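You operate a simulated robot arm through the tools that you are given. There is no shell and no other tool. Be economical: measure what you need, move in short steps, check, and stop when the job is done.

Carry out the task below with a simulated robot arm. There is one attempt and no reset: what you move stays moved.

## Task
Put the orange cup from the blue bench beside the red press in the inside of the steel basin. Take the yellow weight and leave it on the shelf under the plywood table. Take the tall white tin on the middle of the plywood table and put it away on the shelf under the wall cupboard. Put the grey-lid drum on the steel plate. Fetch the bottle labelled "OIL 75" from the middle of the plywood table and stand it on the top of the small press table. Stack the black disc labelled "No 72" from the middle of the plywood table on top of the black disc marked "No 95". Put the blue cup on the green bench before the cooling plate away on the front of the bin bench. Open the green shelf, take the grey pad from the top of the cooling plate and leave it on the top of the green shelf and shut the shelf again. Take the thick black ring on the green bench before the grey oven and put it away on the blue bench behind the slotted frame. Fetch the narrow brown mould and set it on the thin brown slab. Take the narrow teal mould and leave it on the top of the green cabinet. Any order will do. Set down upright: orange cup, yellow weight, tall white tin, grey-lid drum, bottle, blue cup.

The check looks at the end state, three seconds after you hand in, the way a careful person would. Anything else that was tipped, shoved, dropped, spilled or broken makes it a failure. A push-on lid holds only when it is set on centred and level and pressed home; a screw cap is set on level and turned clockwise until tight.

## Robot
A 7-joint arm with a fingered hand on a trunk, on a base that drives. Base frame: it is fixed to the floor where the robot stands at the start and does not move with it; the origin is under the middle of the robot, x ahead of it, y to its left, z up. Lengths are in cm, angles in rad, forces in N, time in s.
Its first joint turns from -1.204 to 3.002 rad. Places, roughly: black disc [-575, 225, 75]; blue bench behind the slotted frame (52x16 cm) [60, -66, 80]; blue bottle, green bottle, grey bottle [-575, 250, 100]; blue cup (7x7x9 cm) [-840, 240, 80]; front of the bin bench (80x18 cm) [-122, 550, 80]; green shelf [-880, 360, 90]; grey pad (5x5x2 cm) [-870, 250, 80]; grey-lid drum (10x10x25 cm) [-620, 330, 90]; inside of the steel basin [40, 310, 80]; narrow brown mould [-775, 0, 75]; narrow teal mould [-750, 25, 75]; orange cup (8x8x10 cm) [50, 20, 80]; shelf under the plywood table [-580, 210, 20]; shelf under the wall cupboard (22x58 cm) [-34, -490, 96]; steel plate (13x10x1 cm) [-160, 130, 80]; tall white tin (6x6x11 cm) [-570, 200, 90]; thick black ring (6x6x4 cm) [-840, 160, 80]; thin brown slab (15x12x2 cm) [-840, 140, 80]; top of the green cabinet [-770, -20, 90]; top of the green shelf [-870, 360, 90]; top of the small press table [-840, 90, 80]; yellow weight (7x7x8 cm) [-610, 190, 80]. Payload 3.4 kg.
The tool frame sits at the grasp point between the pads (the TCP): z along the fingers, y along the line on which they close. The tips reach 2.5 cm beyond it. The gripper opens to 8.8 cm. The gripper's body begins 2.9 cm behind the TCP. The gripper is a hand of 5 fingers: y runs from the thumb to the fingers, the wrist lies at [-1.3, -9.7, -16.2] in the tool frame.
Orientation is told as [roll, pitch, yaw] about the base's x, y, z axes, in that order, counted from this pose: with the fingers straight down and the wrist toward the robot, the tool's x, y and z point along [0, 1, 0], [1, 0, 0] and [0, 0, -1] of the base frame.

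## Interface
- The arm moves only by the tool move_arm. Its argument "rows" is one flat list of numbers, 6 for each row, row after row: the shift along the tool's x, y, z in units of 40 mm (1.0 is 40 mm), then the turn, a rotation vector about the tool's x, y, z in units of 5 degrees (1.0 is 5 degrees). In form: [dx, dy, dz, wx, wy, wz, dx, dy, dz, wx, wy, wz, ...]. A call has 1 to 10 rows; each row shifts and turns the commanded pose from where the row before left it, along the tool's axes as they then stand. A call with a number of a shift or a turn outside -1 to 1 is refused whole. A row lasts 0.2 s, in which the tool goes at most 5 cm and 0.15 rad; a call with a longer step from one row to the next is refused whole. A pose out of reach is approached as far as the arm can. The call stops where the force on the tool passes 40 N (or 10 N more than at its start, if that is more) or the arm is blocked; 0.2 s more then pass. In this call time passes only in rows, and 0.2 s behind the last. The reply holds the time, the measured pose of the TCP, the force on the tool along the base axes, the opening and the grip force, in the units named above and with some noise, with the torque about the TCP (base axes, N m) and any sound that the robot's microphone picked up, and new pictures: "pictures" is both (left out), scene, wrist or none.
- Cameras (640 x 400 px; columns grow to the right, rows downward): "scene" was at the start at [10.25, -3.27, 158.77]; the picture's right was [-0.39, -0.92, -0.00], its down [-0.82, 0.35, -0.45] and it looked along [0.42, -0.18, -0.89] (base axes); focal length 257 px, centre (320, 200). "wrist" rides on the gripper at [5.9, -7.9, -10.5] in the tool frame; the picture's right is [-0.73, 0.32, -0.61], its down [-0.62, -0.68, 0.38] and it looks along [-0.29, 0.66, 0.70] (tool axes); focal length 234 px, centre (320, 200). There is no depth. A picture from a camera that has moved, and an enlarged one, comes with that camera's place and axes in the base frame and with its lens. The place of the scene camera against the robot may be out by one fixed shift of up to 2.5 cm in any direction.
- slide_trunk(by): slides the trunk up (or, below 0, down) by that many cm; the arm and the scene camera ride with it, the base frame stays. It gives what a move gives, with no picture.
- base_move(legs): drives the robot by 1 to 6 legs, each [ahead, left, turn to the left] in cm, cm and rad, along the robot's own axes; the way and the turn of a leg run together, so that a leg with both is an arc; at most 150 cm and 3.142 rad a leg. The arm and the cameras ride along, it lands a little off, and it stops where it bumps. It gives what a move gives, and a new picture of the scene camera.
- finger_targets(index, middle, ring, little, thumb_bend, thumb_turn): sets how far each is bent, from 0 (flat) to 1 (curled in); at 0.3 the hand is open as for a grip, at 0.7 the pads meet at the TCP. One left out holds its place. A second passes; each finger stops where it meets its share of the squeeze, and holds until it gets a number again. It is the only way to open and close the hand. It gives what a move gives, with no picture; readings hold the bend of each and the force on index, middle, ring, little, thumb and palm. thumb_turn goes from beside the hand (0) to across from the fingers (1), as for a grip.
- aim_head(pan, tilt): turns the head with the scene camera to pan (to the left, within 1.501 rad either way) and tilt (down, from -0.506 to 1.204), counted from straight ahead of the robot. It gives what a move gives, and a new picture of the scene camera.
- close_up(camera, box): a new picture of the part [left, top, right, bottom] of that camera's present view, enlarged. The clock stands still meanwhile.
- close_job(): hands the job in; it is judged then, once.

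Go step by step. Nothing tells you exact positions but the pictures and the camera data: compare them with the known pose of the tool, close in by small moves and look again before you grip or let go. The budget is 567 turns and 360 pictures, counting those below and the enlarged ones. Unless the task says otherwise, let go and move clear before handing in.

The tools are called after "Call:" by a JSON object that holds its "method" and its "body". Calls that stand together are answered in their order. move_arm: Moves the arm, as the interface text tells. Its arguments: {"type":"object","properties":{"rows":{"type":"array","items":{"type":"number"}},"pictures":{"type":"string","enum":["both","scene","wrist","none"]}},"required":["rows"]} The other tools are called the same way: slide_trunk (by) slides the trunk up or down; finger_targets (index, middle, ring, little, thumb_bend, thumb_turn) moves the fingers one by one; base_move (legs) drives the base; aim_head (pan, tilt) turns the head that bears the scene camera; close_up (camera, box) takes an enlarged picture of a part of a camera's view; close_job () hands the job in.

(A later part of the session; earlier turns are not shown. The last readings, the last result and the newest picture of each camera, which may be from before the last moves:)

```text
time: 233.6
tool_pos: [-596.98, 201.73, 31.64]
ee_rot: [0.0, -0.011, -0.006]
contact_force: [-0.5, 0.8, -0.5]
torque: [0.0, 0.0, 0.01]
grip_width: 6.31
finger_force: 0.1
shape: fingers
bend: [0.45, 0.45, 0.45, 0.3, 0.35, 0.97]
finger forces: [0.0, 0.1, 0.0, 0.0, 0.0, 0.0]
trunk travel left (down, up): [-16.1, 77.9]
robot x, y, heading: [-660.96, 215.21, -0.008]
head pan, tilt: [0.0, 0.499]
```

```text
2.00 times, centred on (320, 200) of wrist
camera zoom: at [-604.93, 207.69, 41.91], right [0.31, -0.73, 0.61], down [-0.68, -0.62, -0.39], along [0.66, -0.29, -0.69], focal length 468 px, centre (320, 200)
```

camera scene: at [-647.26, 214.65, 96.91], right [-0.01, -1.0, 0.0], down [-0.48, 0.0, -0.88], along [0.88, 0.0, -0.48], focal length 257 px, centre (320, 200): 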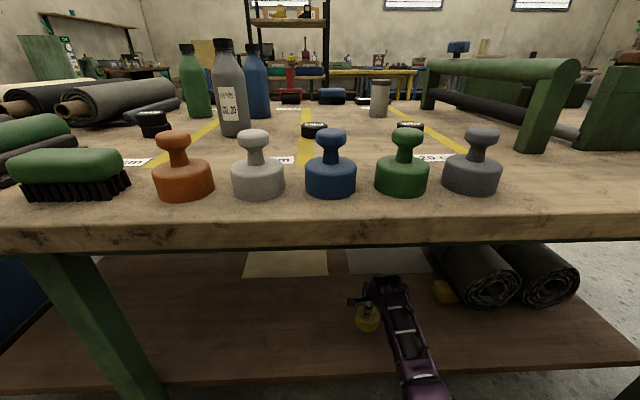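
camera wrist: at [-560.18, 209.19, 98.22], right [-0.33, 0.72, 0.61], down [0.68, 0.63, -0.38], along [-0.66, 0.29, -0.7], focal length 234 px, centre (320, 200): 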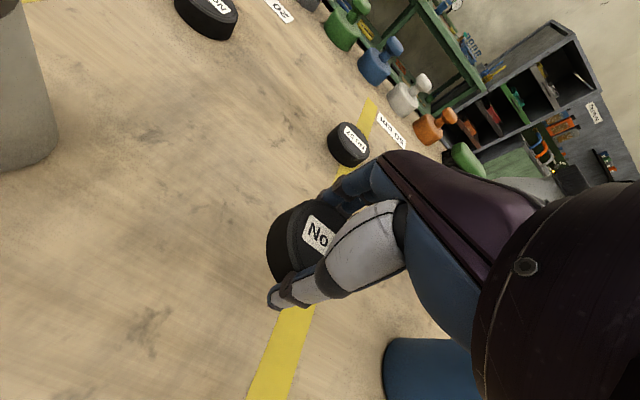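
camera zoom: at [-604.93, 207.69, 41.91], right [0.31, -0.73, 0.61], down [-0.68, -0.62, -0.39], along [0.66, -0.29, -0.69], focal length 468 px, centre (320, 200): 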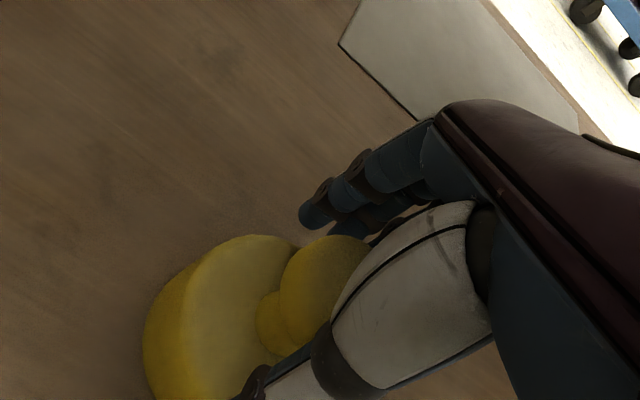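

The weight stands by itself. I open further, rise 8 cm, and back straight out from under the table.

Call:
{"method": "finger_targets", "body": {"index": 0.25, "middle": 0.25, "ring": 0.25, "little": 0.25, "thumb_bend": 0.2}}

Call:
{"method": "slide_trunk", "body": {"by": 8}}

Call:
{"method": "base_move", "body": {"legs": [[-70, 0, 0.006]]}}

```text
time: 234.6
tool_pos: [-596.91, 201.59, 31.6]
ee_rot: [0.002, -0.01, -0.006]
contact_force: [0.5, 0.2, 0.8]
torque: [0.02, 0.03, 0.01]
grip_width: 9.72
finger_force: 0.0
shape: fingers
bend: [0.25, 0.25, 0.25, 0.25, 0.2, 0.97]
finger forces: [0.1, 0.0, 0.0, 0.1, 0.0, 0.1]
trunk travel left (down, up): [-16.1, 77.9]
robot x, y, heading: [-661.0, 215.55, -0.004]
head pan, tilt: [0.0, 0.499]
```

```text
time: 235.7
tool_pos: [-597.0, 201.59, 39.61]
ee_rot: [0.0, -0.011, -0.004]
contact_force: [0.7, -0.4, -0.3]
torque: [-0.01, 0.01, 0.02]
grip_width: 9.72
finger_force: 0.1
shape: fingers
bend: [0.25, 0.25, 0.25, 0.25, 0.2, 0.97]
finger forces: [0.0, 0.0, 0.0, 0.0, 0.0, 0.1]
trunk travel left (down, up): [-24.1, 69.9]
robot x, y, heading: [-661.09, 215.8, -0.007]
head pan, tilt: [0.0, 0.499]
```

```text
time: 239.5
tool_pos: [-666.33, 201.97, 39.69]
ee_rot: [0.002, -0.011, 0.0]
contact_force: [-0.2, 0.0, -0.4]
torque: [0.02, -0.02, 0.0]
grip_width: 9.73
finger_force: 0.1
shape: fingers
bend: [0.25, 0.25, 0.25, 0.25, 0.2, 0.97]
finger forces: [0.1, 0.0, 0.0, 0.0, 0.0, 0.0]
trunk travel left (down, up): [-24.1, 69.9]
robot x, y, heading: [-730.39, 215.69, -0.0]
head pan, tilt: [0.0, 0.499]
camera scene: at [-716.87, 214.96, 100.93], right [0.0, -1.0, 0.0], down [-0.48, 0.0, -0.88], along [0.88, 0.0, -0.48], focal length 257 px, centre (320, 200)
```

scene: 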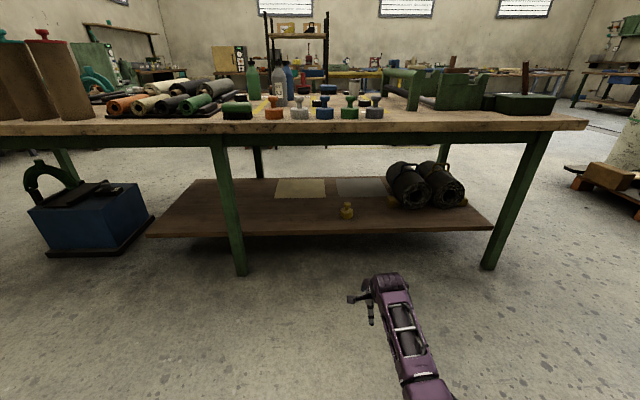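

The yellow weight is upright on the shelf. I raise the trunk, level the hand, and turn around to face the green bench in the west.

Call:
{"method": "move_arm", "body": {"rows": [0, 0, 0, 0.13, 0, 0], "pictures": "none"}}

Call:
{"method": "slide_trunk", "body": {"by": 40}}

Call:
{"method": "slide_trunk", "body": {"by": 29}}

Call:
{"method": "base_move", "body": {"legs": [[0, 10, 3.1416]]}}

Call:
{"method": "aim_head", "body": {"pan": 0.0, "tilt": 0.7}}

```text
time: 239.9
tool_pos: [-666.28, 202.09, 39.64]
ee_rot: [0.0, 0.0, 0.001]
contact_force: [-0.6, 0.4, -1.2]
torque: [0.05, -0.01, -0.01]
grip_width: 9.74
finger_force: 0.1
shape: fingers
bend: [0.25, 0.25, 0.25, 0.25, 0.2, 0.97]
finger forces: [0.1, 0.0, 0.0, 0.0, 0.0, 0.0]
trunk travel left (down, up): [-24.1, 69.9]
robot x, y, heading: [-730.5, 215.83, -0.002]
head pan, tilt: [0.0, 0.499]
```

```text
time: 243.8
tool_pos: [-666.23, 202.19, 79.73]
ee_rot: [0.001, -0.001, 0.002]
contact_force: [0.0, 0.0, 0.1]
torque: [-0.01, -0.04, 0.0]
grip_width: 9.74
finger_force: 0.2
shape: fingers
bend: [0.25, 0.25, 0.25, 0.25, 0.2, 0.97]
finger forces: [0.0, 0.0, 0.0, 0.1, 0.0, 0.0]
trunk travel left (down, up): [-64.1, 29.9]
robot x, y, heading: [-730.16, 215.47, -0.002]
head pan, tilt: [0.0, 0.499]
```

```text
time: 246.7
tool_pos: [-666.35, 202.11, 108.76]
ee_rot: [0.002, 0.0, 0.001]
contact_force: [-0.4, 0.2, 0.1]
torque: [-0.01, 0.03, 0.0]
grip_width: 9.76
finger_force: 0.0
shape: fingers
bend: [0.25, 0.25, 0.25, 0.25, 0.2, 0.97]
finger forces: [0.0, 0.1, 0.0, 0.0, 0.1, 0.0]
trunk travel left (down, up): [-93.1, 0.9]
robot x, y, heading: [-730.03, 215.75, -0.002]
head pan, tilt: [0.0, 0.499]
```

```text
refused: 3.1416 is not a number from -3.14159 to 3.14159
```

```text
time: 247.4
tool_pos: [-666.33, 202.01, 108.65]
ee_rot: [0.0, 0.0, -0.001]
contact_force: [0.8, -0.4, 0.9]
torque: [-0.04, -0.01, 0.0]
grip_width: 9.76
finger_force: 0.1
shape: fingers
bend: [0.25, 0.25, 0.25, 0.25, 0.2, 0.97]
finger forces: [0.0, 0.0, 0.0, 0.0, 0.1, 0.0]
trunk travel left (down, up): [-93.1, 0.9]
robot x, y, heading: [-730.17, 215.74, -0.003]
head pan, tilt: [0.0, 0.7]
camera scene: at [-717.46, 214.96, 168.16], right [0.0, -1.0, 0.0], down [-0.64, 0.0, -0.77], along [0.77, 0.0, -0.64], focal length 257 px, centre (320, 200)
```

scene: 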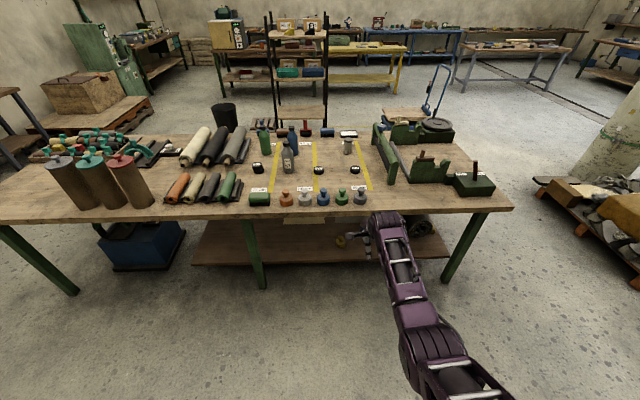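

Now I turn around to face west.

Call:
{"method": "base_move", "body": {"legs": [[0, 0, 3.141]]}}

Call:
{"method": "close_up", "body": {"camera": "scene", "box": [0, 0, 640, 400]}}

```text
time: 255.2
tool_pos: [-794.66, 227.35, 108.67]
ee_rot: [0.0, 0.0, -3.112]
contact_force: [0.7, 0.0, -0.7]
torque: [0.0, -0.01, 0.0]
grip_width: 9.73
finger_force: 0.1
shape: fingers
bend: [0.25, 0.25, 0.25, 0.25, 0.2, 0.97]
finger forces: [0.0, 0.0, 0.0, 0.0, 0.0, 0.1]
trunk travel left (down, up): [-93.1, 0.9]
robot x, y, heading: [-730.51, 215.77, -3.111]
head pan, tilt: [0.0, 0.7]
camera scene: at [-744.47, 214.59, 168.15], right [-0.03, 1.0, 0.0], down [0.64, 0.02, -0.76], along [-0.76, -0.02, -0.64], focal length 257 px, centre (320, 200)
```

scene: 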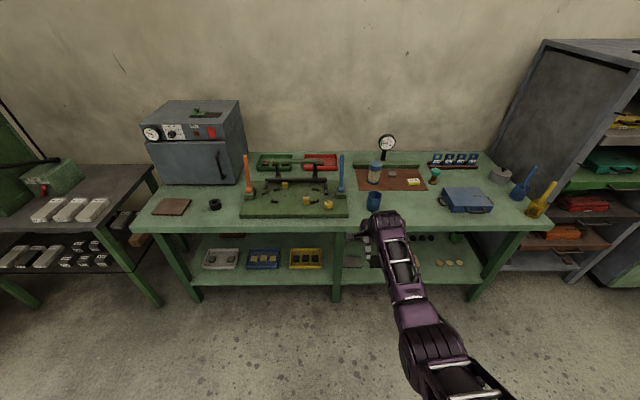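

```text
1.00 times, centred on (320, 200) of scene
camera zoom: at [-744.47, 214.59, 168.15], right [-0.03, 1.0, 0.0], down [0.64, 0.02, -0.76], along [-0.76, -0.02, -0.64], focal length 257 px, centre (320, 200)
```

zoom: 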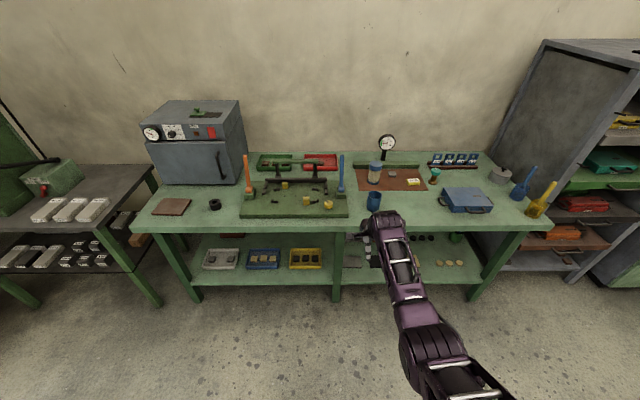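

I see the brown slab, black ring, blue cup, and the cooling plate with the grey pad. I zoom in on key areas.

Call:
{"method": "close_up", "body": {"camera": "scene", "box": [340, 140, 500, 240]}}

Call:
{"method": "aim_head", "body": {"pan": -0.8, "tilt": 0.6}}

Call:
{"method": "aim_head", "body": {"pan": 0.9, "tilt": 0.6}}

```text
4.00 times, centred on (420, 190) of scene
camera zoom: at [-744.47, 214.59, 168.15], right [-0.03, 1.0, 0.0], down [0.64, 0.02, -0.76], along [-0.76, -0.02, -0.64], focal length 1029 px, centre (-80, 240)
```

zoom: 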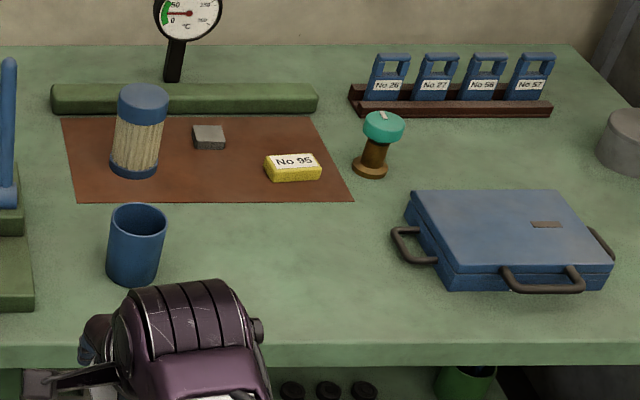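

```text
time: 256.4
tool_pos: [-794.92, 227.45, 108.72]
ee_rot: [-0.001, 0.001, -3.113]
contact_force: [-0.4, -0.2, -1.0]
torque: [-0.03, -0.01, -0.02]
grip_width: 9.73
finger_force: 0.1
shape: fingers
bend: [0.25, 0.25, 0.25, 0.25, 0.2, 0.97]
finger forces: [0.1, 0.0, 0.0, 0.0, 0.0, 0.1]
trunk travel left (down, up): [-93.1, 0.9]
robot x, y, heading: [-730.57, 215.57, -3.11]
head pan, tilt: [-0.799, 0.6]
camera scene: at [-742.34, 220.98, 169.01], right [0.7, 0.72, 0.0], down [0.41, -0.39, -0.82], along [-0.59, 0.57, -0.57], focal length 257 px, centre (320, 200)
```

scene: 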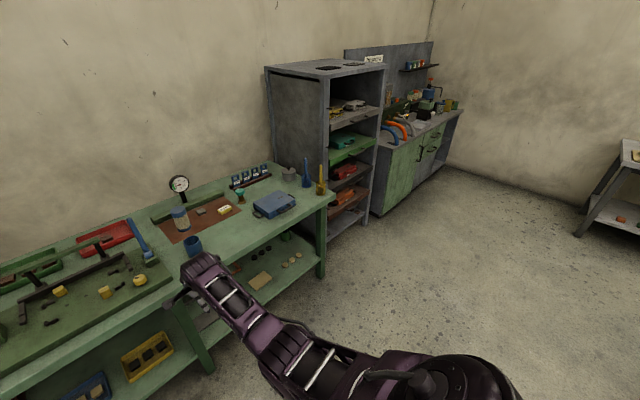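

```text
time: 258.1
tool_pos: [-794.84, 227.32, 108.81]
ee_rot: [0.0, 0.0, -3.111]
contact_force: [0.5, 0.0, -0.4]
torque: [-0.01, -0.03, 0.02]
grip_width: 9.73
finger_force: 0.0
shape: fingers
bend: [0.25, 0.25, 0.25, 0.25, 0.2, 0.97]
finger forces: [0.1, 0.0, 0.1, 0.0, 0.0, 0.1]
trunk travel left (down, up): [-93.1, 0.9]
robot x, y, heading: [-730.6, 216.06, -3.107]
head pan, tilt: [0.901, 0.6]
camera scene: at [-741.27, 207.76, 169.02], right [-0.8, 0.6, 0.0], down [0.34, 0.45, -0.83], along [-0.49, -0.66, -0.56], focal length 257 px, centre (320, 200)
```

scene: 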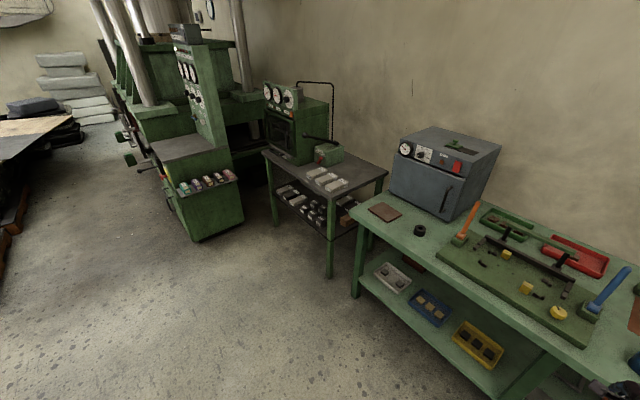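

The layout is clear. First I'll deal with the green pull-out shelf in the grey rack, so I strafe north to face it.

Call:
{"method": "base_move", "body": {"legs": [[0, -140, -0.03]]}}

Call:
{"method": "aim_head", "body": {"pan": 0.0, "tilt": 0.6}}

Call:
{"method": "close_up", "body": {"camera": "scene", "box": [200, 50, 520, 250]}}

```text
time: 265.1
tool_pos: [-795.58, 369.73, 108.66]
ee_rot: [0.0, 0.001, 3.131]
contact_force: [0.1, -0.1, 0.3]
torque: [0.02, 0.01, 0.01]
grip_width: 9.74
finger_force: 0.0
shape: fingers
bend: [0.25, 0.25, 0.25, 0.25, 0.2, 0.97]
finger forces: [0.0, 0.0, 0.1, 0.0, 0.0, 0.0]
trunk travel left (down, up): [-93.1, 0.9]
robot x, y, heading: [-731.6, 355.21, 3.128]
head pan, tilt: [0.901, 0.6]
camera scene: at [-742.84, 347.79, 169.02], right [-0.78, 0.63, 0.0], down [0.36, 0.44, -0.82], along [-0.52, -0.64, -0.57], focal length 257 px, centre (320, 200)
```

scene: 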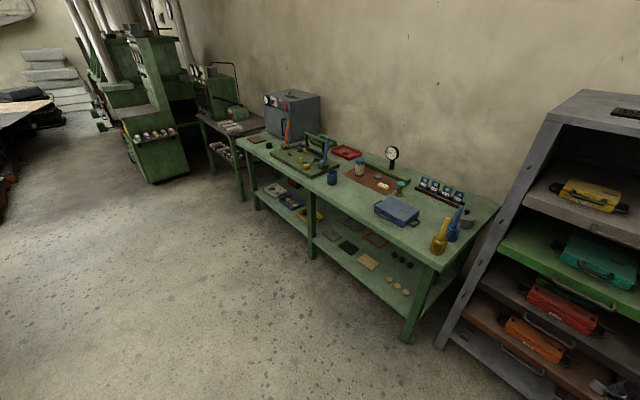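

```text
time: 266.2
tool_pos: [-795.74, 369.72, 108.69]
ee_rot: [0.001, 0.0, 3.131]
contact_force: [-0.3, 0.7, 0.2]
torque: [0.03, -0.03, 0.0]
grip_width: 9.76
finger_force: 0.0
shape: fingers
bend: [0.25, 0.25, 0.25, 0.25, 0.2, 0.97]
finger forces: [0.0, 0.0, 0.0, 0.1, 0.0, 0.0]
trunk travel left (down, up): [-93.1, 0.9]
robot x, y, heading: [-731.35, 355.57, 3.129]
head pan, tilt: [0.0, 0.6]
camera scene: at [-746.11, 354.77, 169.02], right [0.01, 1.0, 0.0], down [0.56, -0.01, -0.83], along [-0.82, 0.01, -0.56], focal length 257 px, centre (320, 200)
```

scene: 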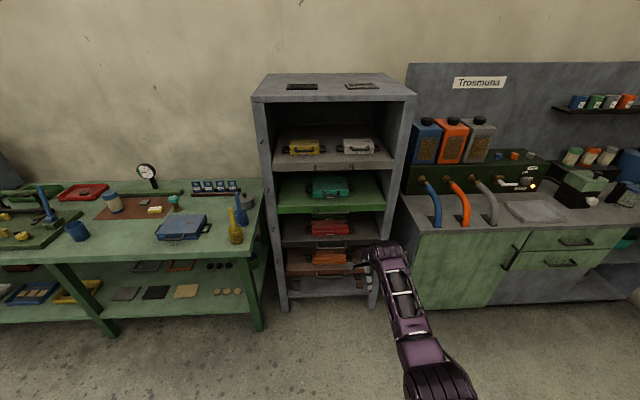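

```text
2.00 times, centred on (360, 150) of scene
camera zoom: at [-746.11, 354.77, 169.02], right [0.01, 1.0, 0.0], down [0.56, -0.01, -0.83], along [-0.82, 0.01, -0.56], focal length 514 px, centre (240, 300)
```

zoom: 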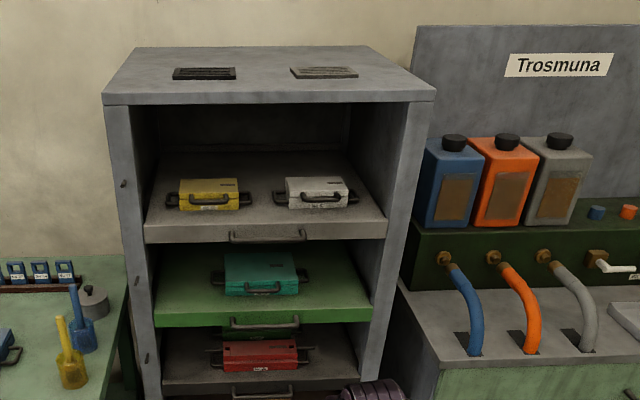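

I zoom in on the green shelf's handle.

Call:
{"method": "close_up", "body": {"camera": "scene", "box": [270, 160, 400, 240]}}

```text
4.92 times, centred on (335, 200) of scene
camera zoom: at [-746.11, 354.77, 169.02], right [0.01, 1.0, 0.0], down [0.56, -0.01, -0.83], along [-0.82, 0.01, -0.56], focal length 1267 px, centre (246, 200)
```

zoom: 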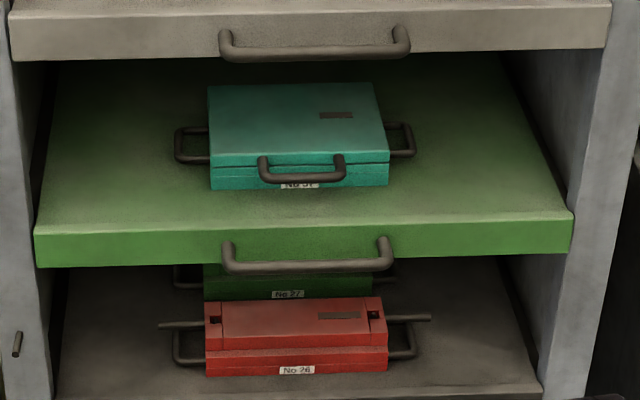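

The handle bar projects about 4 cm, so the fingers can hook behind it from above. I lower the hand to about z=95, approach to 15 cm short of it, and look from the wrist.

Call:
{"method": "move_arm", "body": {"rows": [0, 0, 0.75, 0, 0, 0, 0, 0, 0.75, 0, 0, 0, 0, 0, 0.75, 0, 0, 0, 0, 0, 0.75, 0, 0, 0], "pictures": "none"}}

Call:
{"method": "base_move", "body": {"legs": [[42, 8, 0.012]]}}

Call:
{"method": "close_up", "body": {"camera": "wrist", "box": [0, 0, 640, 400]}}

```text
time: 267.2
tool_pos: [-795.65, 369.78, 96.51]
ee_rot: [0.0, -0.002, 3.13]
contact_force: [-1.0, 0.0, -0.3]
torque: [0.02, -0.03, 0.01]
grip_width: 9.76
finger_force: 0.1
shape: fingers
bend: [0.25, 0.25, 0.25, 0.25, 0.2, 0.97]
finger forces: [0.0, 0.0, 0.0, 0.1, 0.1, 0.0]
trunk travel left (down, up): [-93.1, 0.9]
robot x, y, heading: [-731.73, 355.61, 3.132]
head pan, tilt: [0.0, 0.6]
```

```text
time: 269.9
tool_pos: [-837.69, 361.72, 96.5]
ee_rot: [0.002, 0.0, 3.138]
contact_force: [0.0, 0.0, -0.1]
torque: [0.0, 0.03, 0.01]
grip_width: 9.74
finger_force: 0.1
shape: fingers
bend: [0.25, 0.25, 0.25, 0.25, 0.2, 0.97]
finger forces: [0.0, 0.0, 0.0, 0.0, 0.0, 0.0]
trunk travel left (down, up): [-93.1, 0.9]
robot x, y, heading: [-773.69, 347.82, 3.138]
head pan, tilt: [0.0, 0.6]
camera scene: at [-788.04, 347.14, 169.03], right [0.0, 1.0, 0.0], down [0.56, 0.0, -0.83], along [-0.83, 0.0, -0.56], focal length 257 px, centre (320, 200)
```

scene: 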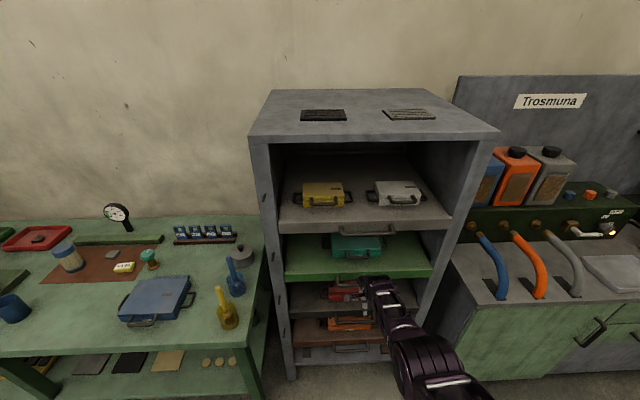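

```text
1.00 times, centred on (320, 200) of wrist
camera zoom: at [-829.83, 355.98, 106.94], right [-0.32, 0.73, 0.61], down [0.68, 0.62, -0.38], along [-0.66, 0.29, -0.7], focal length 234 px, centre (320, 200)
```

zoom: 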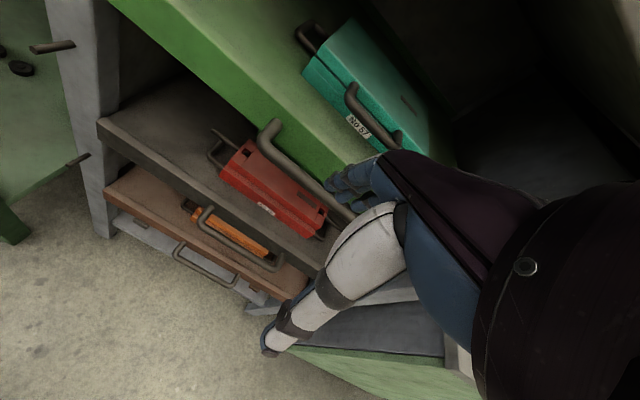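

I zoom the scene view to pin down the handle's position from this closer pose.

Call:
{"method": "close_up", "body": {"camera": "scene", "box": [270, 220, 450, 330]}}

Call:
{"method": "close_up", "body": {"camera": "wrist", "box": [200, 80, 400, 240]}}

```text
3.56 times, centred on (360, 275) of scene
camera zoom: at [-788.04, 347.14, 169.03], right [0.0, 1.0, 0.0], down [0.56, 0.0, -0.83], along [-0.83, 0.0, -0.56], focal length 915 px, centre (178, -67)
```

zoom: 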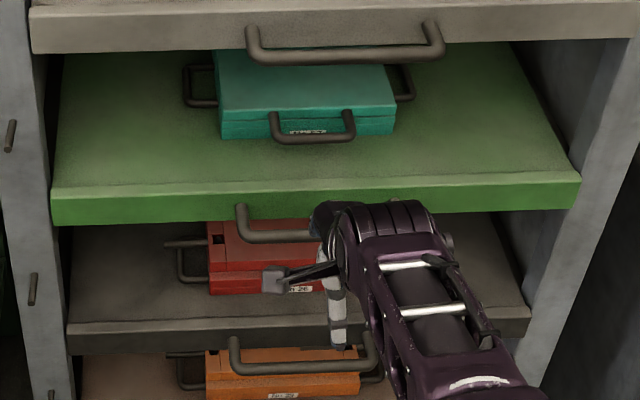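

```text
2.50 times, centred on (300, 160) of wrist
camera zoom: at [-829.83, 355.98, 106.94], right [-0.32, 0.73, 0.61], down [0.68, 0.62, -0.38], along [-0.66, 0.29, -0.7], focal length 585 px, centre (370, 300)
```

zoom: 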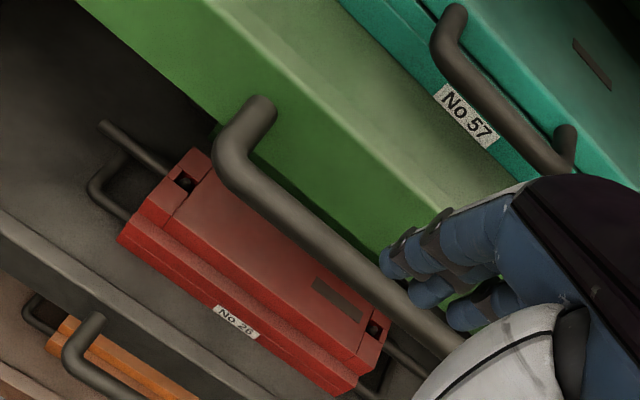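

I raise the hand 5 cm for a second wrist view to triangulate the bar better.

Call:
{"method": "move_arm", "body": {"rows": [0, 0, -0.8, 0, 0, 0, 0, 0, -0.8, 0, 0, 0], "pictures": "none"}}

Call:
{"method": "close_up", "body": {"camera": "wrist", "box": [200, 80, 400, 240]}}

```text
time: 270.5
tool_pos: [-837.59, 361.76, 103.01]
ee_rot: [0.0, 0.002, 3.138]
contact_force: [0.2, -0.9, 0.9]
torque: [0.0, -0.01, 0.01]
grip_width: 9.77
finger_force: 0.0
shape: fingers
bend: [0.25, 0.25, 0.25, 0.25, 0.2, 0.97]
finger forces: [0.0, 0.1, 0.0, 0.0, 0.0, 0.0]
trunk travel left (down, up): [-93.1, 0.9]
robot x, y, heading: [-774.03, 347.71, 3.14]
head pan, tilt: [0.0, 0.6]
```

```text
2.50 times, centred on (300, 160) of wrist
camera zoom: at [-829.83, 355.98, 113.39], right [-0.32, 0.73, 0.61], down [0.68, 0.62, -0.38], along [-0.66, 0.29, -0.7], focal length 585 px, centre (370, 300)
```

zoom: 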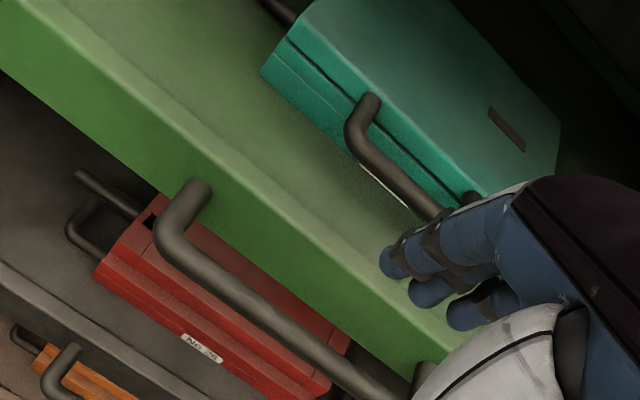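

Parallax puts the bar at about x=-847.3, z≈89, y 355–372. I narrow the fingers, come down to z≈93.5 in front of it, then move forward under the upper handle.

Call:
{"method": "finger_targets", "body": {"index": 0.42, "middle": 0.42, "ring": 0.42, "little": 0.42, "thumb_bend": 0.3}}

Call:
{"method": "move_arm", "body": {"rows": [0, 0, 0.7, 0, 0, 0, 0, 0, 0.7, 0, 0, 0], "pictures": "none"}}

Call:
{"method": "slide_trunk", "body": {"by": -3.8}}

Call:
{"method": "base_move", "body": {"legs": [[6, 0, 0]]}}

Call:
{"method": "close_up", "body": {"camera": "wrist", "box": [160, 60, 480, 300]}}

```text
time: 271.5
tool_pos: [-837.73, 361.69, 103.05]
ee_rot: [0.001, -0.001, 3.137]
contact_force: [-0.5, -0.9, 0.5]
torque: [-0.02, 0.01, -0.01]
grip_width: 7.26
finger_force: 0.1
shape: fingers
bend: [0.42, 0.42, 0.42, 0.42, 0.3, 0.97]
finger forces: [0.0, 0.1, 0.0, 0.0, 0.0, 0.0]
trunk travel left (down, up): [-93.1, 0.9]
robot x, y, heading: [-773.85, 347.79, 3.139]
head pan, tilt: [0.0, 0.6]
```

```text
time: 272.1
tool_pos: [-837.89, 361.68, 97.26]
ee_rot: [-0.001, -0.002, 3.137]
contact_force: [0.3, -1.0, -0.7]
torque: [0.01, -0.02, 0.0]
grip_width: 7.23
finger_force: 0.1
shape: fingers
bend: [0.42, 0.42, 0.42, 0.42, 0.3, 0.97]
finger forces: [0.0, 0.1, 0.0, 0.1, 0.0, 0.0]
trunk travel left (down, up): [-93.1, 0.9]
robot x, y, heading: [-773.59, 347.76, 3.133]
head pan, tilt: [0.0, 0.6]
```

```text
time: 272.9
tool_pos: [-837.57, 361.76, 93.52]
ee_rot: [-0.001, 0.001, 3.137]
contact_force: [0.6, -0.2, 0.4]
torque: [-0.01, 0.01, -0.01]
grip_width: 7.27
finger_force: 0.1
shape: fingers
bend: [0.42, 0.42, 0.42, 0.42, 0.3, 0.97]
finger forces: [0.1, 0.0, 0.1, 0.0, 0.0, 0.1]
trunk travel left (down, up): [-89.3, 4.7]
robot x, y, heading: [-773.62, 347.99, 3.139]
head pan, tilt: [0.0, 0.6]
```

```text
time: 273.9
tool_pos: [-843.69, 361.83, 93.59]
ee_rot: [0.0, 0.0, 3.138]
contact_force: [-0.3, -0.2, 1.0]
torque: [-0.02, -0.01, -0.01]
grip_width: 7.2
finger_force: 0.1
shape: fingers
bend: [0.42, 0.42, 0.42, 0.42, 0.3, 0.97]
finger forces: [0.0, 0.0, 0.0, 0.1, 0.1, 0.0]
trunk travel left (down, up): [-89.3, 4.7]
robot x, y, heading: [-779.94, 347.58, 3.135]
head pan, tilt: [0.0, 0.6]
camera scene: at [-794.09, 347.16, 165.22], right [0.0, 1.0, 0.0], down [0.56, 0.0, -0.83], along [-0.83, 0.0, -0.56], focal length 257 px, centre (320, 200)
```

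scene: 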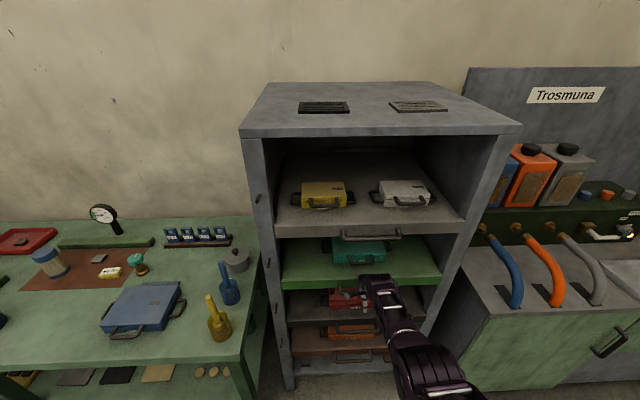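

```text
1.67 times, centred on (320, 180) of wrist
camera zoom: at [-835.88, 356.02, 103.94], right [-0.32, 0.73, 0.61], down [0.68, 0.62, -0.38], along [-0.66, 0.29, -0.7], focal length 390 px, centre (320, 233)
```

zoom: 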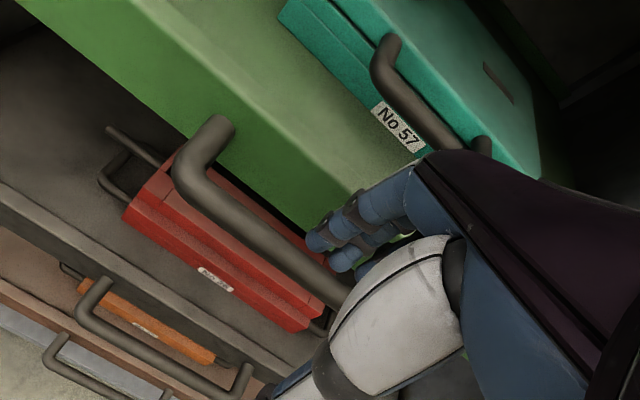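

Fingertips are just above the bar. I go forward 1.5 cm so they are behind the bar, then lower 3 cm.

Call:
{"method": "base_move", "body": {"legs": [[1.5, 0, 0]]}}

Call:
{"method": "slide_trunk", "body": {"by": -3.2}}

Call:
{"method": "close_up", "body": {"camera": "wrist", "box": [160, 60, 480, 300]}}

```text
time: 274.6
tool_pos: [-845.31, 361.71, 93.7]
ee_rot: [-0.002, -0.002, 3.138]
contact_force: [1.5, 0.3, 0.6]
torque: [0.02, 0.04, -0.07]
grip_width: 7.22
finger_force: 1.2
shape: fingers
bend: [0.42, 0.43, 0.42, 0.42, 0.3, 0.97]
finger forces: [0.0, 1.3, 0.0, 0.1, 0.0, 0.0]
trunk travel left (down, up): [-89.3, 4.7]
robot x, y, heading: [-781.18, 347.86, 3.137]
head pan, tilt: [0.0, 0.6]
camera scene: at [-795.55, 347.16, 165.23], right [0.0, 1.0, 0.0], down [0.56, 0.0, -0.83], along [-0.83, 0.0, -0.56], focal length 257 px, centre (320, 200)
```

scene: 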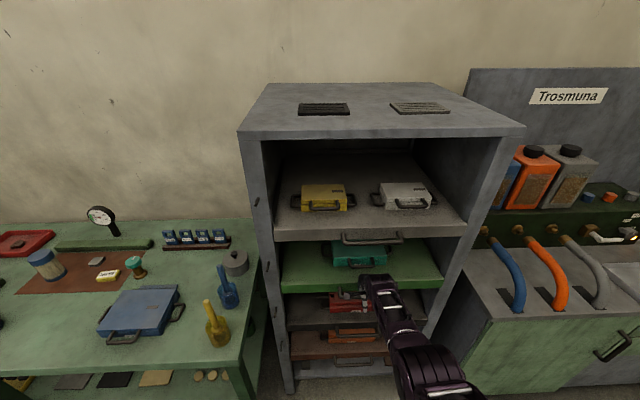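

```text
time: 275.4
tool_pos: [-845.16, 361.9, 90.41]
ee_rot: [0.001, 0.003, 3.136]
contact_force: [7.6, 1.3, -1.6]
torque: [-0.01, 0.07, -0.1]
grip_width: 7.22
finger_force: 3.9
shape: fingers
bend: [0.42, 0.47, 0.42, 0.42, 0.3, 0.97]
finger forces: [0.0, 7.9, 0.0, 0.1, 0.0, 0.1]
trunk travel left (down, up): [-86.1, 7.9]
robot x, y, heading: [-781.09, 347.89, 3.133]
head pan, tilt: [0.0, 0.6]
```

```text
1.67 times, centred on (320, 180) of wrist
camera zoom: at [-837.29, 356.07, 100.67], right [-0.32, 0.73, 0.61], down [0.69, 0.62, -0.38], along [-0.65, 0.29, -0.7], focal length 390 px, centre (320, 233)
```

zoom: 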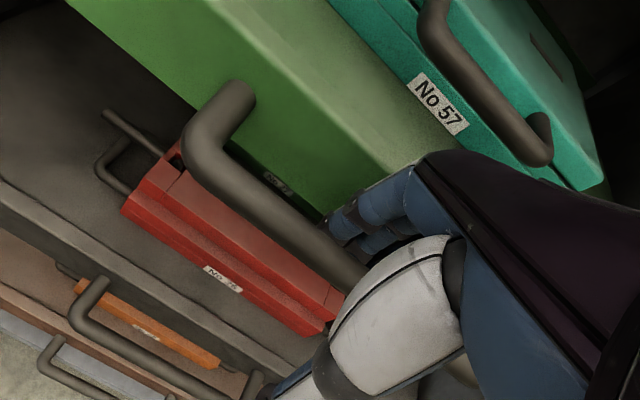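

Fingers are behind the bar. I close on it and pull by driving back.

Call:
{"method": "finger_targets", "body": {"index": 0.65, "middle": 0.65, "ring": 0.65, "little": 0.65, "thumb_bend": 0.6}}

Call:
{"method": "base_move", "body": {"legs": [[-10, 0, 0]]}}

```text
time: 276.4
tool_pos: [-845.4, 361.77, 90.35]
ee_rot: [-0.001, -0.001, 3.139]
contact_force: [-3.0, -0.4, 0.0]
torque: [0.01, 0.02, 0.09]
grip_width: 1.48
finger_force: 1.1
shape: fingers
bend: [0.65, 0.65, 0.65, 0.63, 0.6, 0.97]
finger forces: [0.1, 0.1, 0.1, 2.5, 0.0, 0.0]
trunk travel left (down, up): [-86.1, 7.9]
robot x, y, heading: [-781.16, 347.72, 3.133]
head pan, tilt: [0.0, 0.6]
```

```text
time: 277.6
tool_pos: [-835.53, 361.7, 90.34]
ee_rot: [0.003, 0.0, 3.138]
contact_force: [-2.6, -0.1, -0.9]
torque: [-0.05, -0.01, 0.1]
grip_width: 1.5
finger_force: 1.1
shape: fingers
bend: [0.65, 0.65, 0.65, 0.64, 0.6, 0.97]
finger forces: [0.0, 0.1, 0.0, 2.6, 0.0, 0.0]
trunk travel left (down, up): [-86.1, 7.9]
robot x, y, heading: [-771.26, 348.13, 3.143]
head pan, tilt: [0.0, 0.6]
camera scene: at [-786.0, 347.11, 161.99], right [0.0, 1.0, 0.0], down [0.57, 0.0, -0.82], along [-0.82, 0.0, -0.57], focal length 257 px, centre (320, 200)
```

scene: 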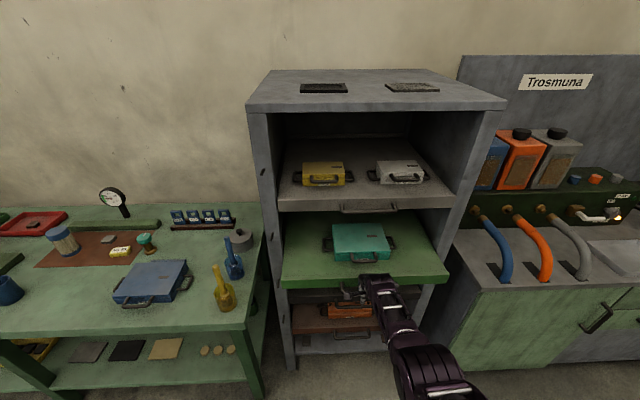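

The shelf slides out smoothly. I pull another 13 cm.

Call:
{"method": "base_move", "body": {"legs": [[-13, 0, 0]]}}

Call:
{"method": "finger_targets", "body": {"index": 0.3, "middle": 0.3, "ring": 0.3, "little": 0.3, "thumb_bend": 0.2}}

Call:
{"method": "slide_trunk", "body": {"by": 7}}

Call:
{"method": "close_up", "body": {"camera": "wrist", "box": [0, 0, 640, 400]}}

```text
time: 278.8
tool_pos: [-822.73, 361.7, 90.45]
ee_rot: [0.001, -0.002, 3.137]
contact_force: [-1.2, -0.6, -0.6]
torque: [-0.02, 0.0, 0.08]
grip_width: 1.48
finger_force: 0.7
shape: fingers
bend: [0.65, 0.65, 0.65, 0.64, 0.6, 0.97]
finger forces: [0.0, 0.1, 0.1, 1.7, 0.0, 0.0]
trunk travel left (down, up): [-86.1, 7.9]
robot x, y, heading: [-758.46, 347.93, 3.135]
head pan, tilt: [0.0, 0.6]
camera scene: at [-773.18, 347.07, 162.0], right [0.01, 1.0, 0.0], down [0.57, 0.0, -0.82], along [-0.82, 0.0, -0.57], focal length 257 px, centre (320, 200)
```

scene: 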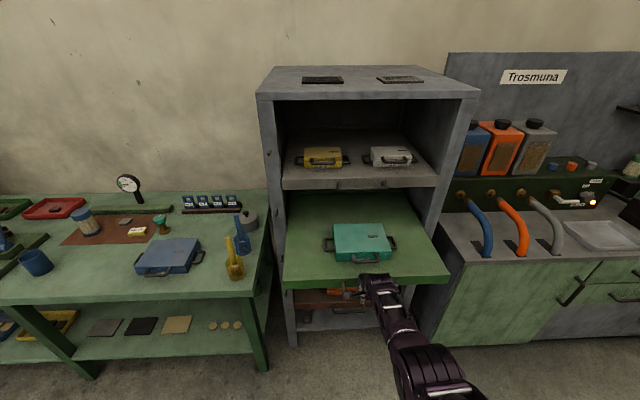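

```text
time: 279.8
tool_pos: [-822.81, 361.73, 90.57]
ee_rot: [0.002, -0.002, 3.136]
contact_force: [0.3, 0.3, -0.7]
torque: [-0.04, -0.01, -0.04]
grip_width: 9.1
finger_force: 0.0
shape: fingers
bend: [0.3, 0.3, 0.3, 0.3, 0.2, 0.97]
finger forces: [0.0, 0.0, 0.0, 0.0, 0.0, 0.1]
trunk travel left (down, up): [-86.1, 7.9]
robot x, y, heading: [-758.77, 347.8, 3.139]
head pan, tilt: [0.0, 0.6]
```

```text
time: 280.9
tool_pos: [-822.57, 361.7, 97.45]
ee_rot: [0.001, -0.002, 3.136]
contact_force: [0.4, 0.1, 0.6]
torque: [0.0, -0.02, -0.03]
grip_width: 9.14
finger_force: 0.0
shape: fingers
bend: [0.3, 0.3, 0.3, 0.3, 0.2, 0.97]
finger forces: [0.0, 0.0, 0.0, 0.0, 0.0, 0.0]
trunk travel left (down, up): [-93.1, 0.9]
robot x, y, heading: [-758.71, 348.02, 3.138]
head pan, tilt: [0.0, 0.6]
```

```text
1.00 times, centred on (320, 200) of wrist
camera zoom: at [-814.82, 355.98, 107.78], right [-0.32, 0.73, 0.61], down [0.68, 0.62, -0.39], along [-0.66, 0.29, -0.69], focal length 234 px, centre (320, 200)
```

zoom: 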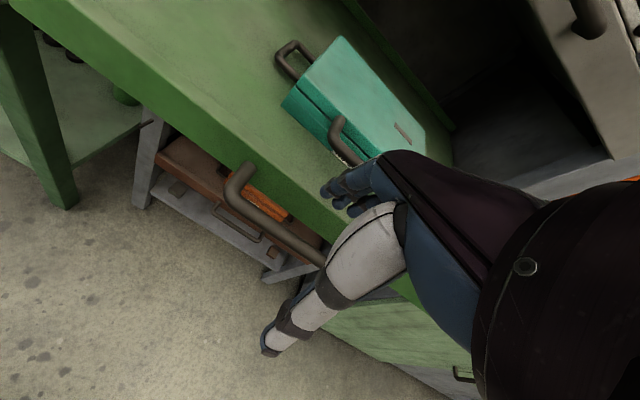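

The shelf is open 23 cm. Now I go for the grey pad: back off, strafe left, and approach over the bench.

Call:
{"method": "base_move", "body": {"legs": [[-15, 0, 0], [0, 107, 0.003], [45, 0, 0]]}}

Call:
{"method": "close_up", "body": {"camera": "wrist", "box": [0, 0, 640, 400]}}

```text
time: 289.8
tool_pos: [-854.17, 255.12, 97.48]
ee_rot: [0.001, -0.004, 3.128]
contact_force: [-0.1, -1.1, -0.4]
torque: [-0.03, -0.01, 0.0]
grip_width: 9.12
finger_force: 0.1
shape: fingers
bend: [0.3, 0.3, 0.3, 0.3, 0.2, 0.97]
finger forces: [0.0, 0.1, 0.0, 0.1, 0.0, 0.0]
trunk travel left (down, up): [-93.1, 0.9]
robot x, y, heading: [-790.7, 240.71, 3.125]
head pan, tilt: [0.0, 0.6]
camera scene: at [-804.7, 239.9, 169.02], right [0.02, 1.0, 0.0], down [0.56, -0.01, -0.83], along [-0.83, 0.01, -0.56], focal length 257 px, centre (320, 200)
```

scene: 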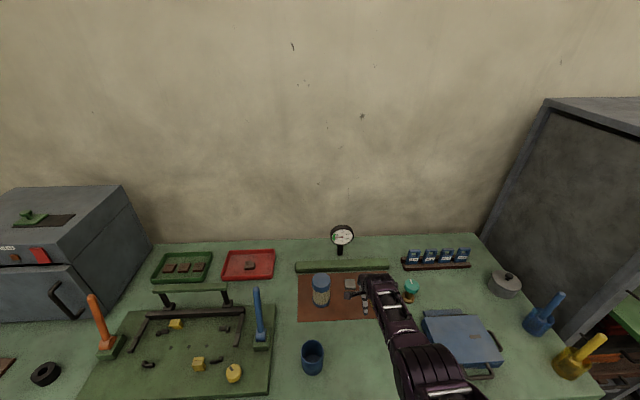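

```text
1.00 times, centred on (320, 200) of wrist
camera zoom: at [-846.43, 249.29, 107.82], right [-0.31, 0.73, 0.61], down [0.69, 0.61, -0.39], along [-0.65, 0.3, -0.69], focal length 234 px, centre (320, 200)
```

zoom: 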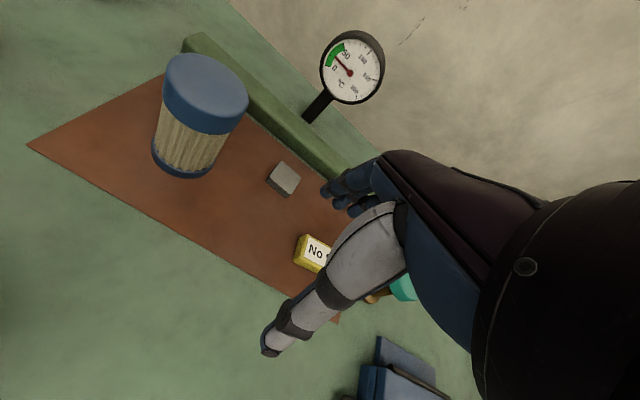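

The pad is near (-871, 254). I drive 12 cm ahead, reconfigure arm and trunk for a longer reach, and extend over it.

Call:
{"method": "base_move", "body": {"legs": [[12, 0, 0.014]]}}

Call:
{"method": "move_arm", "body": {"rows": [0, 0, -0.8, 0, 0, 0, 0, 0, -0.8, 0, 0, 0, 0, 0, -0.8, 0, 0, 0], "pictures": "none"}}

Call:
{"method": "slide_trunk", "body": {"by": -13}}

Call:
{"method": "close_up", "body": {"camera": "wrist", "box": [0, 0, 640, 400]}}

```text
time: 291.0
tool_pos: [-866.57, 254.39, 97.51]
ee_rot: [0.0, -0.003, 3.138]
contact_force: [0.5, -0.2, -0.2]
torque: [-0.02, -0.03, 0.01]
grip_width: 9.12
finger_force: 0.1
shape: fingers
bend: [0.3, 0.3, 0.3, 0.3, 0.2, 0.97]
finger forces: [0.0, 0.0, 0.0, 0.1, 0.0, 0.1]
trunk travel left (down, up): [-93.1, 0.9]
robot x, y, heading: [-802.35, 240.33, 3.135]
head pan, tilt: [0.0, 0.6]
camera scene: at [-816.75, 239.84, 169.03], right [0.0, 1.0, 0.0], down [0.56, 0.0, -0.83], along [-0.83, 0.0, -0.56], focal length 257 px, centre (320, 200)
```

scene: 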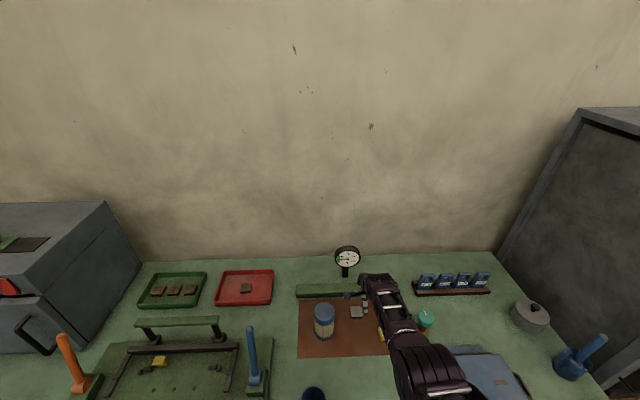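

```text
time: 291.8
tool_pos: [-866.55, 254.45, 106.98]
ee_rot: [0.001, -0.003, 3.138]
contact_force: [0.9, 1.0, 0.4]
torque: [0.01, 0.0, 0.0]
grip_width: 9.15
finger_force: 0.1
shape: fingers
bend: [0.3, 0.3, 0.3, 0.3, 0.2, 0.97]
finger forces: [0.0, 0.1, 0.0, 0.0, 0.1, 0.0]
trunk travel left (down, up): [-93.1, 0.9]
robot x, y, heading: [-802.32, 240.47, 3.137]
head pan, tilt: [0.0, 0.6]
```

```text
time: 293.4
tool_pos: [-866.57, 254.38, 93.86]
ee_rot: [0.002, -0.004, 3.14]
contact_force: [0.0, -0.6, 0.7]
torque: [-0.02, 0.03, 0.0]
grip_width: 9.14
finger_force: 0.0
shape: fingers
bend: [0.3, 0.3, 0.3, 0.3, 0.2, 0.97]
finger forces: [0.1, 0.0, 0.1, 0.0, 0.1, 0.0]
trunk travel left (down, up): [-80.1, 13.9]
robot x, y, heading: [-802.68, 240.64, 3.138]
head pan, tilt: [0.0, 0.6]
```

```text
1.00 times, centred on (320, 200) of wrist
camera zoom: at [-858.72, 248.81, 104.32], right [-0.32, 0.73, 0.61], down [0.68, 0.62, -0.39], along [-0.66, 0.29, -0.69], focal length 234 px, centre (320, 200)
```

zoom: 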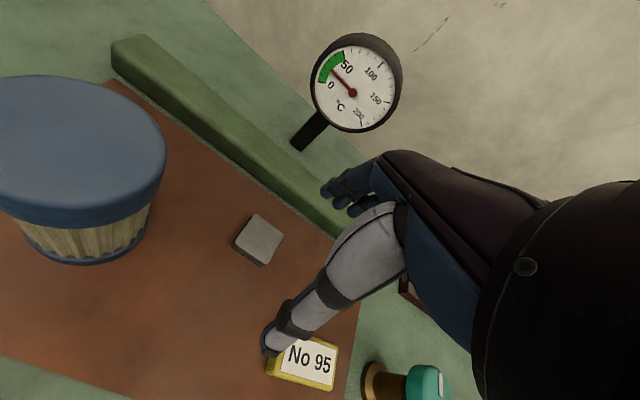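

The pad is at (-870.8, 254.0), top z≈80.7. I narrow the opening to avoid the green bar behind, extend over the pad, and lower.

Call:
{"method": "finger_targets", "body": {"index": 0.42, "middle": 0.42, "ring": 0.42, "little": 0.42, "thumb_bend": 0.33}}

Call:
{"method": "move_arm", "body": {"rows": [0.05, 0.5, 0, 0, 0, 0, 0.05, 0.5, 0, 0, 0, 0], "pictures": "none"}}

Call:
{"method": "slide_trunk", "body": {"by": -8}}

Call:
{"method": "close_up", "body": {"camera": "wrist", "box": [160, 100, 480, 300]}}

```text
time: 294.4
tool_pos: [-866.49, 254.52, 93.97]
ee_rot: [0.0, -0.003, 3.14]
contact_force: [0.3, -1.1, -0.3]
torque: [-0.01, -0.02, 0.01]
grip_width: 6.93
finger_force: 0.1
shape: fingers
bend: [0.42, 0.42, 0.42, 0.42, 0.33, 0.97]
finger forces: [0.0, 0.0, 0.1, 0.1, 0.1, 0.0]
trunk travel left (down, up): [-80.1, 13.9]
robot x, y, heading: [-802.55, 240.13, 3.137]
head pan, tilt: [0.0, 0.6]
```

```text
time: 295.0
tool_pos: [-870.54, 254.17, 94.02]
ee_rot: [-0.001, -0.003, 3.139]
contact_force: [-0.5, -0.3, 0.1]
torque: [0.0, -0.02, 0.01]
grip_width: 6.9
finger_force: 0.1
shape: fingers
bend: [0.42, 0.42, 0.42, 0.42, 0.33, 0.97]
finger forces: [0.0, 0.1, 0.0, 0.1, 0.0, 0.0]
trunk travel left (down, up): [-80.1, 13.9]
robot x, y, heading: [-802.47, 240.73, 3.134]
head pan, tilt: [0.0, 0.6]
```

```text
time: 296.2
tool_pos: [-870.59, 254.2, 86.03]
ee_rot: [0.001, -0.003, 3.141]
contact_force: [0.7, 0.3, 0.1]
torque: [-0.01, -0.02, 0.01]
grip_width: 6.94
finger_force: 0.0
shape: fingers
bend: [0.42, 0.42, 0.42, 0.42, 0.33, 0.97]
finger forces: [0.0, 0.0, 0.0, 0.0, 0.0, 0.0]
trunk travel left (down, up): [-72.1, 21.9]
robot x, y, heading: [-802.5, 240.43, 3.138]
head pan, tilt: [0.0, 0.6]
```

```text
2.00 times, centred on (320, 200) of wrist
camera zoom: at [-862.67, 248.45, 96.31], right [-0.32, 0.73, 0.61], down [0.68, 0.62, -0.39], along [-0.66, 0.29, -0.69], focal length 468 px, centre (320, 200)
```

zoom: 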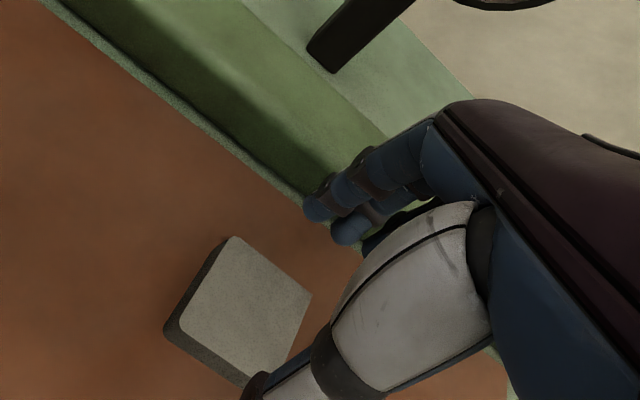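

Aligned. I lower to the grasp height and check for contact.

Call:
{"method": "slide_trunk", "body": {"by": -3.2}}

Call:
{"method": "slide_trunk", "body": {"by": -0.5}}

```text
time: 296.9
tool_pos: [-870.52, 254.13, 82.86]
ee_rot: [0.0, -0.004, 3.14]
contact_force: [0.5, 1.4, 2.9]
torque: [-0.01, 0.12, -0.02]
grip_width: 6.93
finger_force: 0.8
shape: fingers
bend: [0.42, 0.41, 0.42, 0.42, 0.33, 0.97]
finger forces: [0.0, 2.7, 0.1, 0.0, 0.0, 0.1]
trunk travel left (down, up): [-68.9, 25.1]
robot x, y, heading: [-802.56, 240.41, 3.138]
head pan, tilt: [0.0, 0.6]
```

```text
time: 297.5
tool_pos: [-870.61, 254.22, 82.63]
ee_rot: [0.001, -0.01, 3.14]
contact_force: [0.6, 1.1, 14.8]
torque: [0.15, 0.56, -0.04]
grip_width: 6.91
finger_force: 7.7
shape: fingers
bend: [0.42, 0.39, 0.42, 0.42, 0.33, 0.97]
finger forces: [0.1, 15.3, 0.1, 0.0, 0.0, 0.0]
trunk travel left (down, up): [-68.4, 25.6]
robot x, y, heading: [-802.29, 240.67, 3.136]
head pan, tilt: [0.0, 0.6]
```

The middle tip touches the plate. I raise slightly and close on the pad.

Call:
{"method": "slide_trunk", "body": {"by": 0.6}}

Call:
{"method": "finger_targets", "body": {"index": 0.56, "middle": 0.56, "ring": 0.52, "thumb_bend": 0.56}}

Call:
{"method": "close_up", "body": {"camera": "wrist", "box": [160, 100, 480, 300]}}

```text
time: 298.0
tool_pos: [-870.5, 254.19, 82.76]
ee_rot: [0.001, 0.0, 3.14]
contact_force: [-1.4, -0.2, 3.2]
torque: [0.02, 0.17, 0.01]
grip_width: 6.94
finger_force: 1.8
shape: fingers
bend: [0.42, 0.4, 0.42, 0.42, 0.33, 0.97]
finger forces: [0.0, 3.5, 0.1, 0.0, 0.0, 0.0]
trunk travel left (down, up): [-69.0, 25.0]
robot x, y, heading: [-802.27, 240.36, 3.137]
head pan, tilt: [0.0, 0.6]
```

```text
time: 299.0
tool_pos: [-870.54, 254.3, 82.87]
ee_rot: [0.0, -0.004, 3.141]
contact_force: [0.1, -0.4, 3.7]
torque: [0.02, 0.09, 0.02]
grip_width: 3.69
finger_force: 5.0
shape: fingers
bend: [0.54, 0.54, 0.52, 0.42, 0.52, 0.97]
finger forces: [1.6, 4.1, 0.1, 0.0, 3.0, 0.0]
trunk travel left (down, up): [-69.0, 25.0]
robot x, y, heading: [-802.48, 240.49, 3.139]
head pan, tilt: [0.0, 0.6]
```

```text
2.00 times, centred on (320, 200) of wrist
camera zoom: at [-862.63, 248.44, 93.22], right [-0.32, 0.73, 0.61], down [0.68, 0.62, -0.39], along [-0.66, 0.29, -0.69], focal length 468 px, centre (320, 200)
```

zoom: 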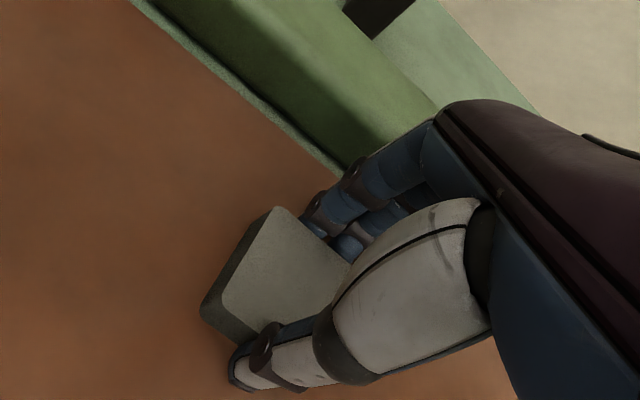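

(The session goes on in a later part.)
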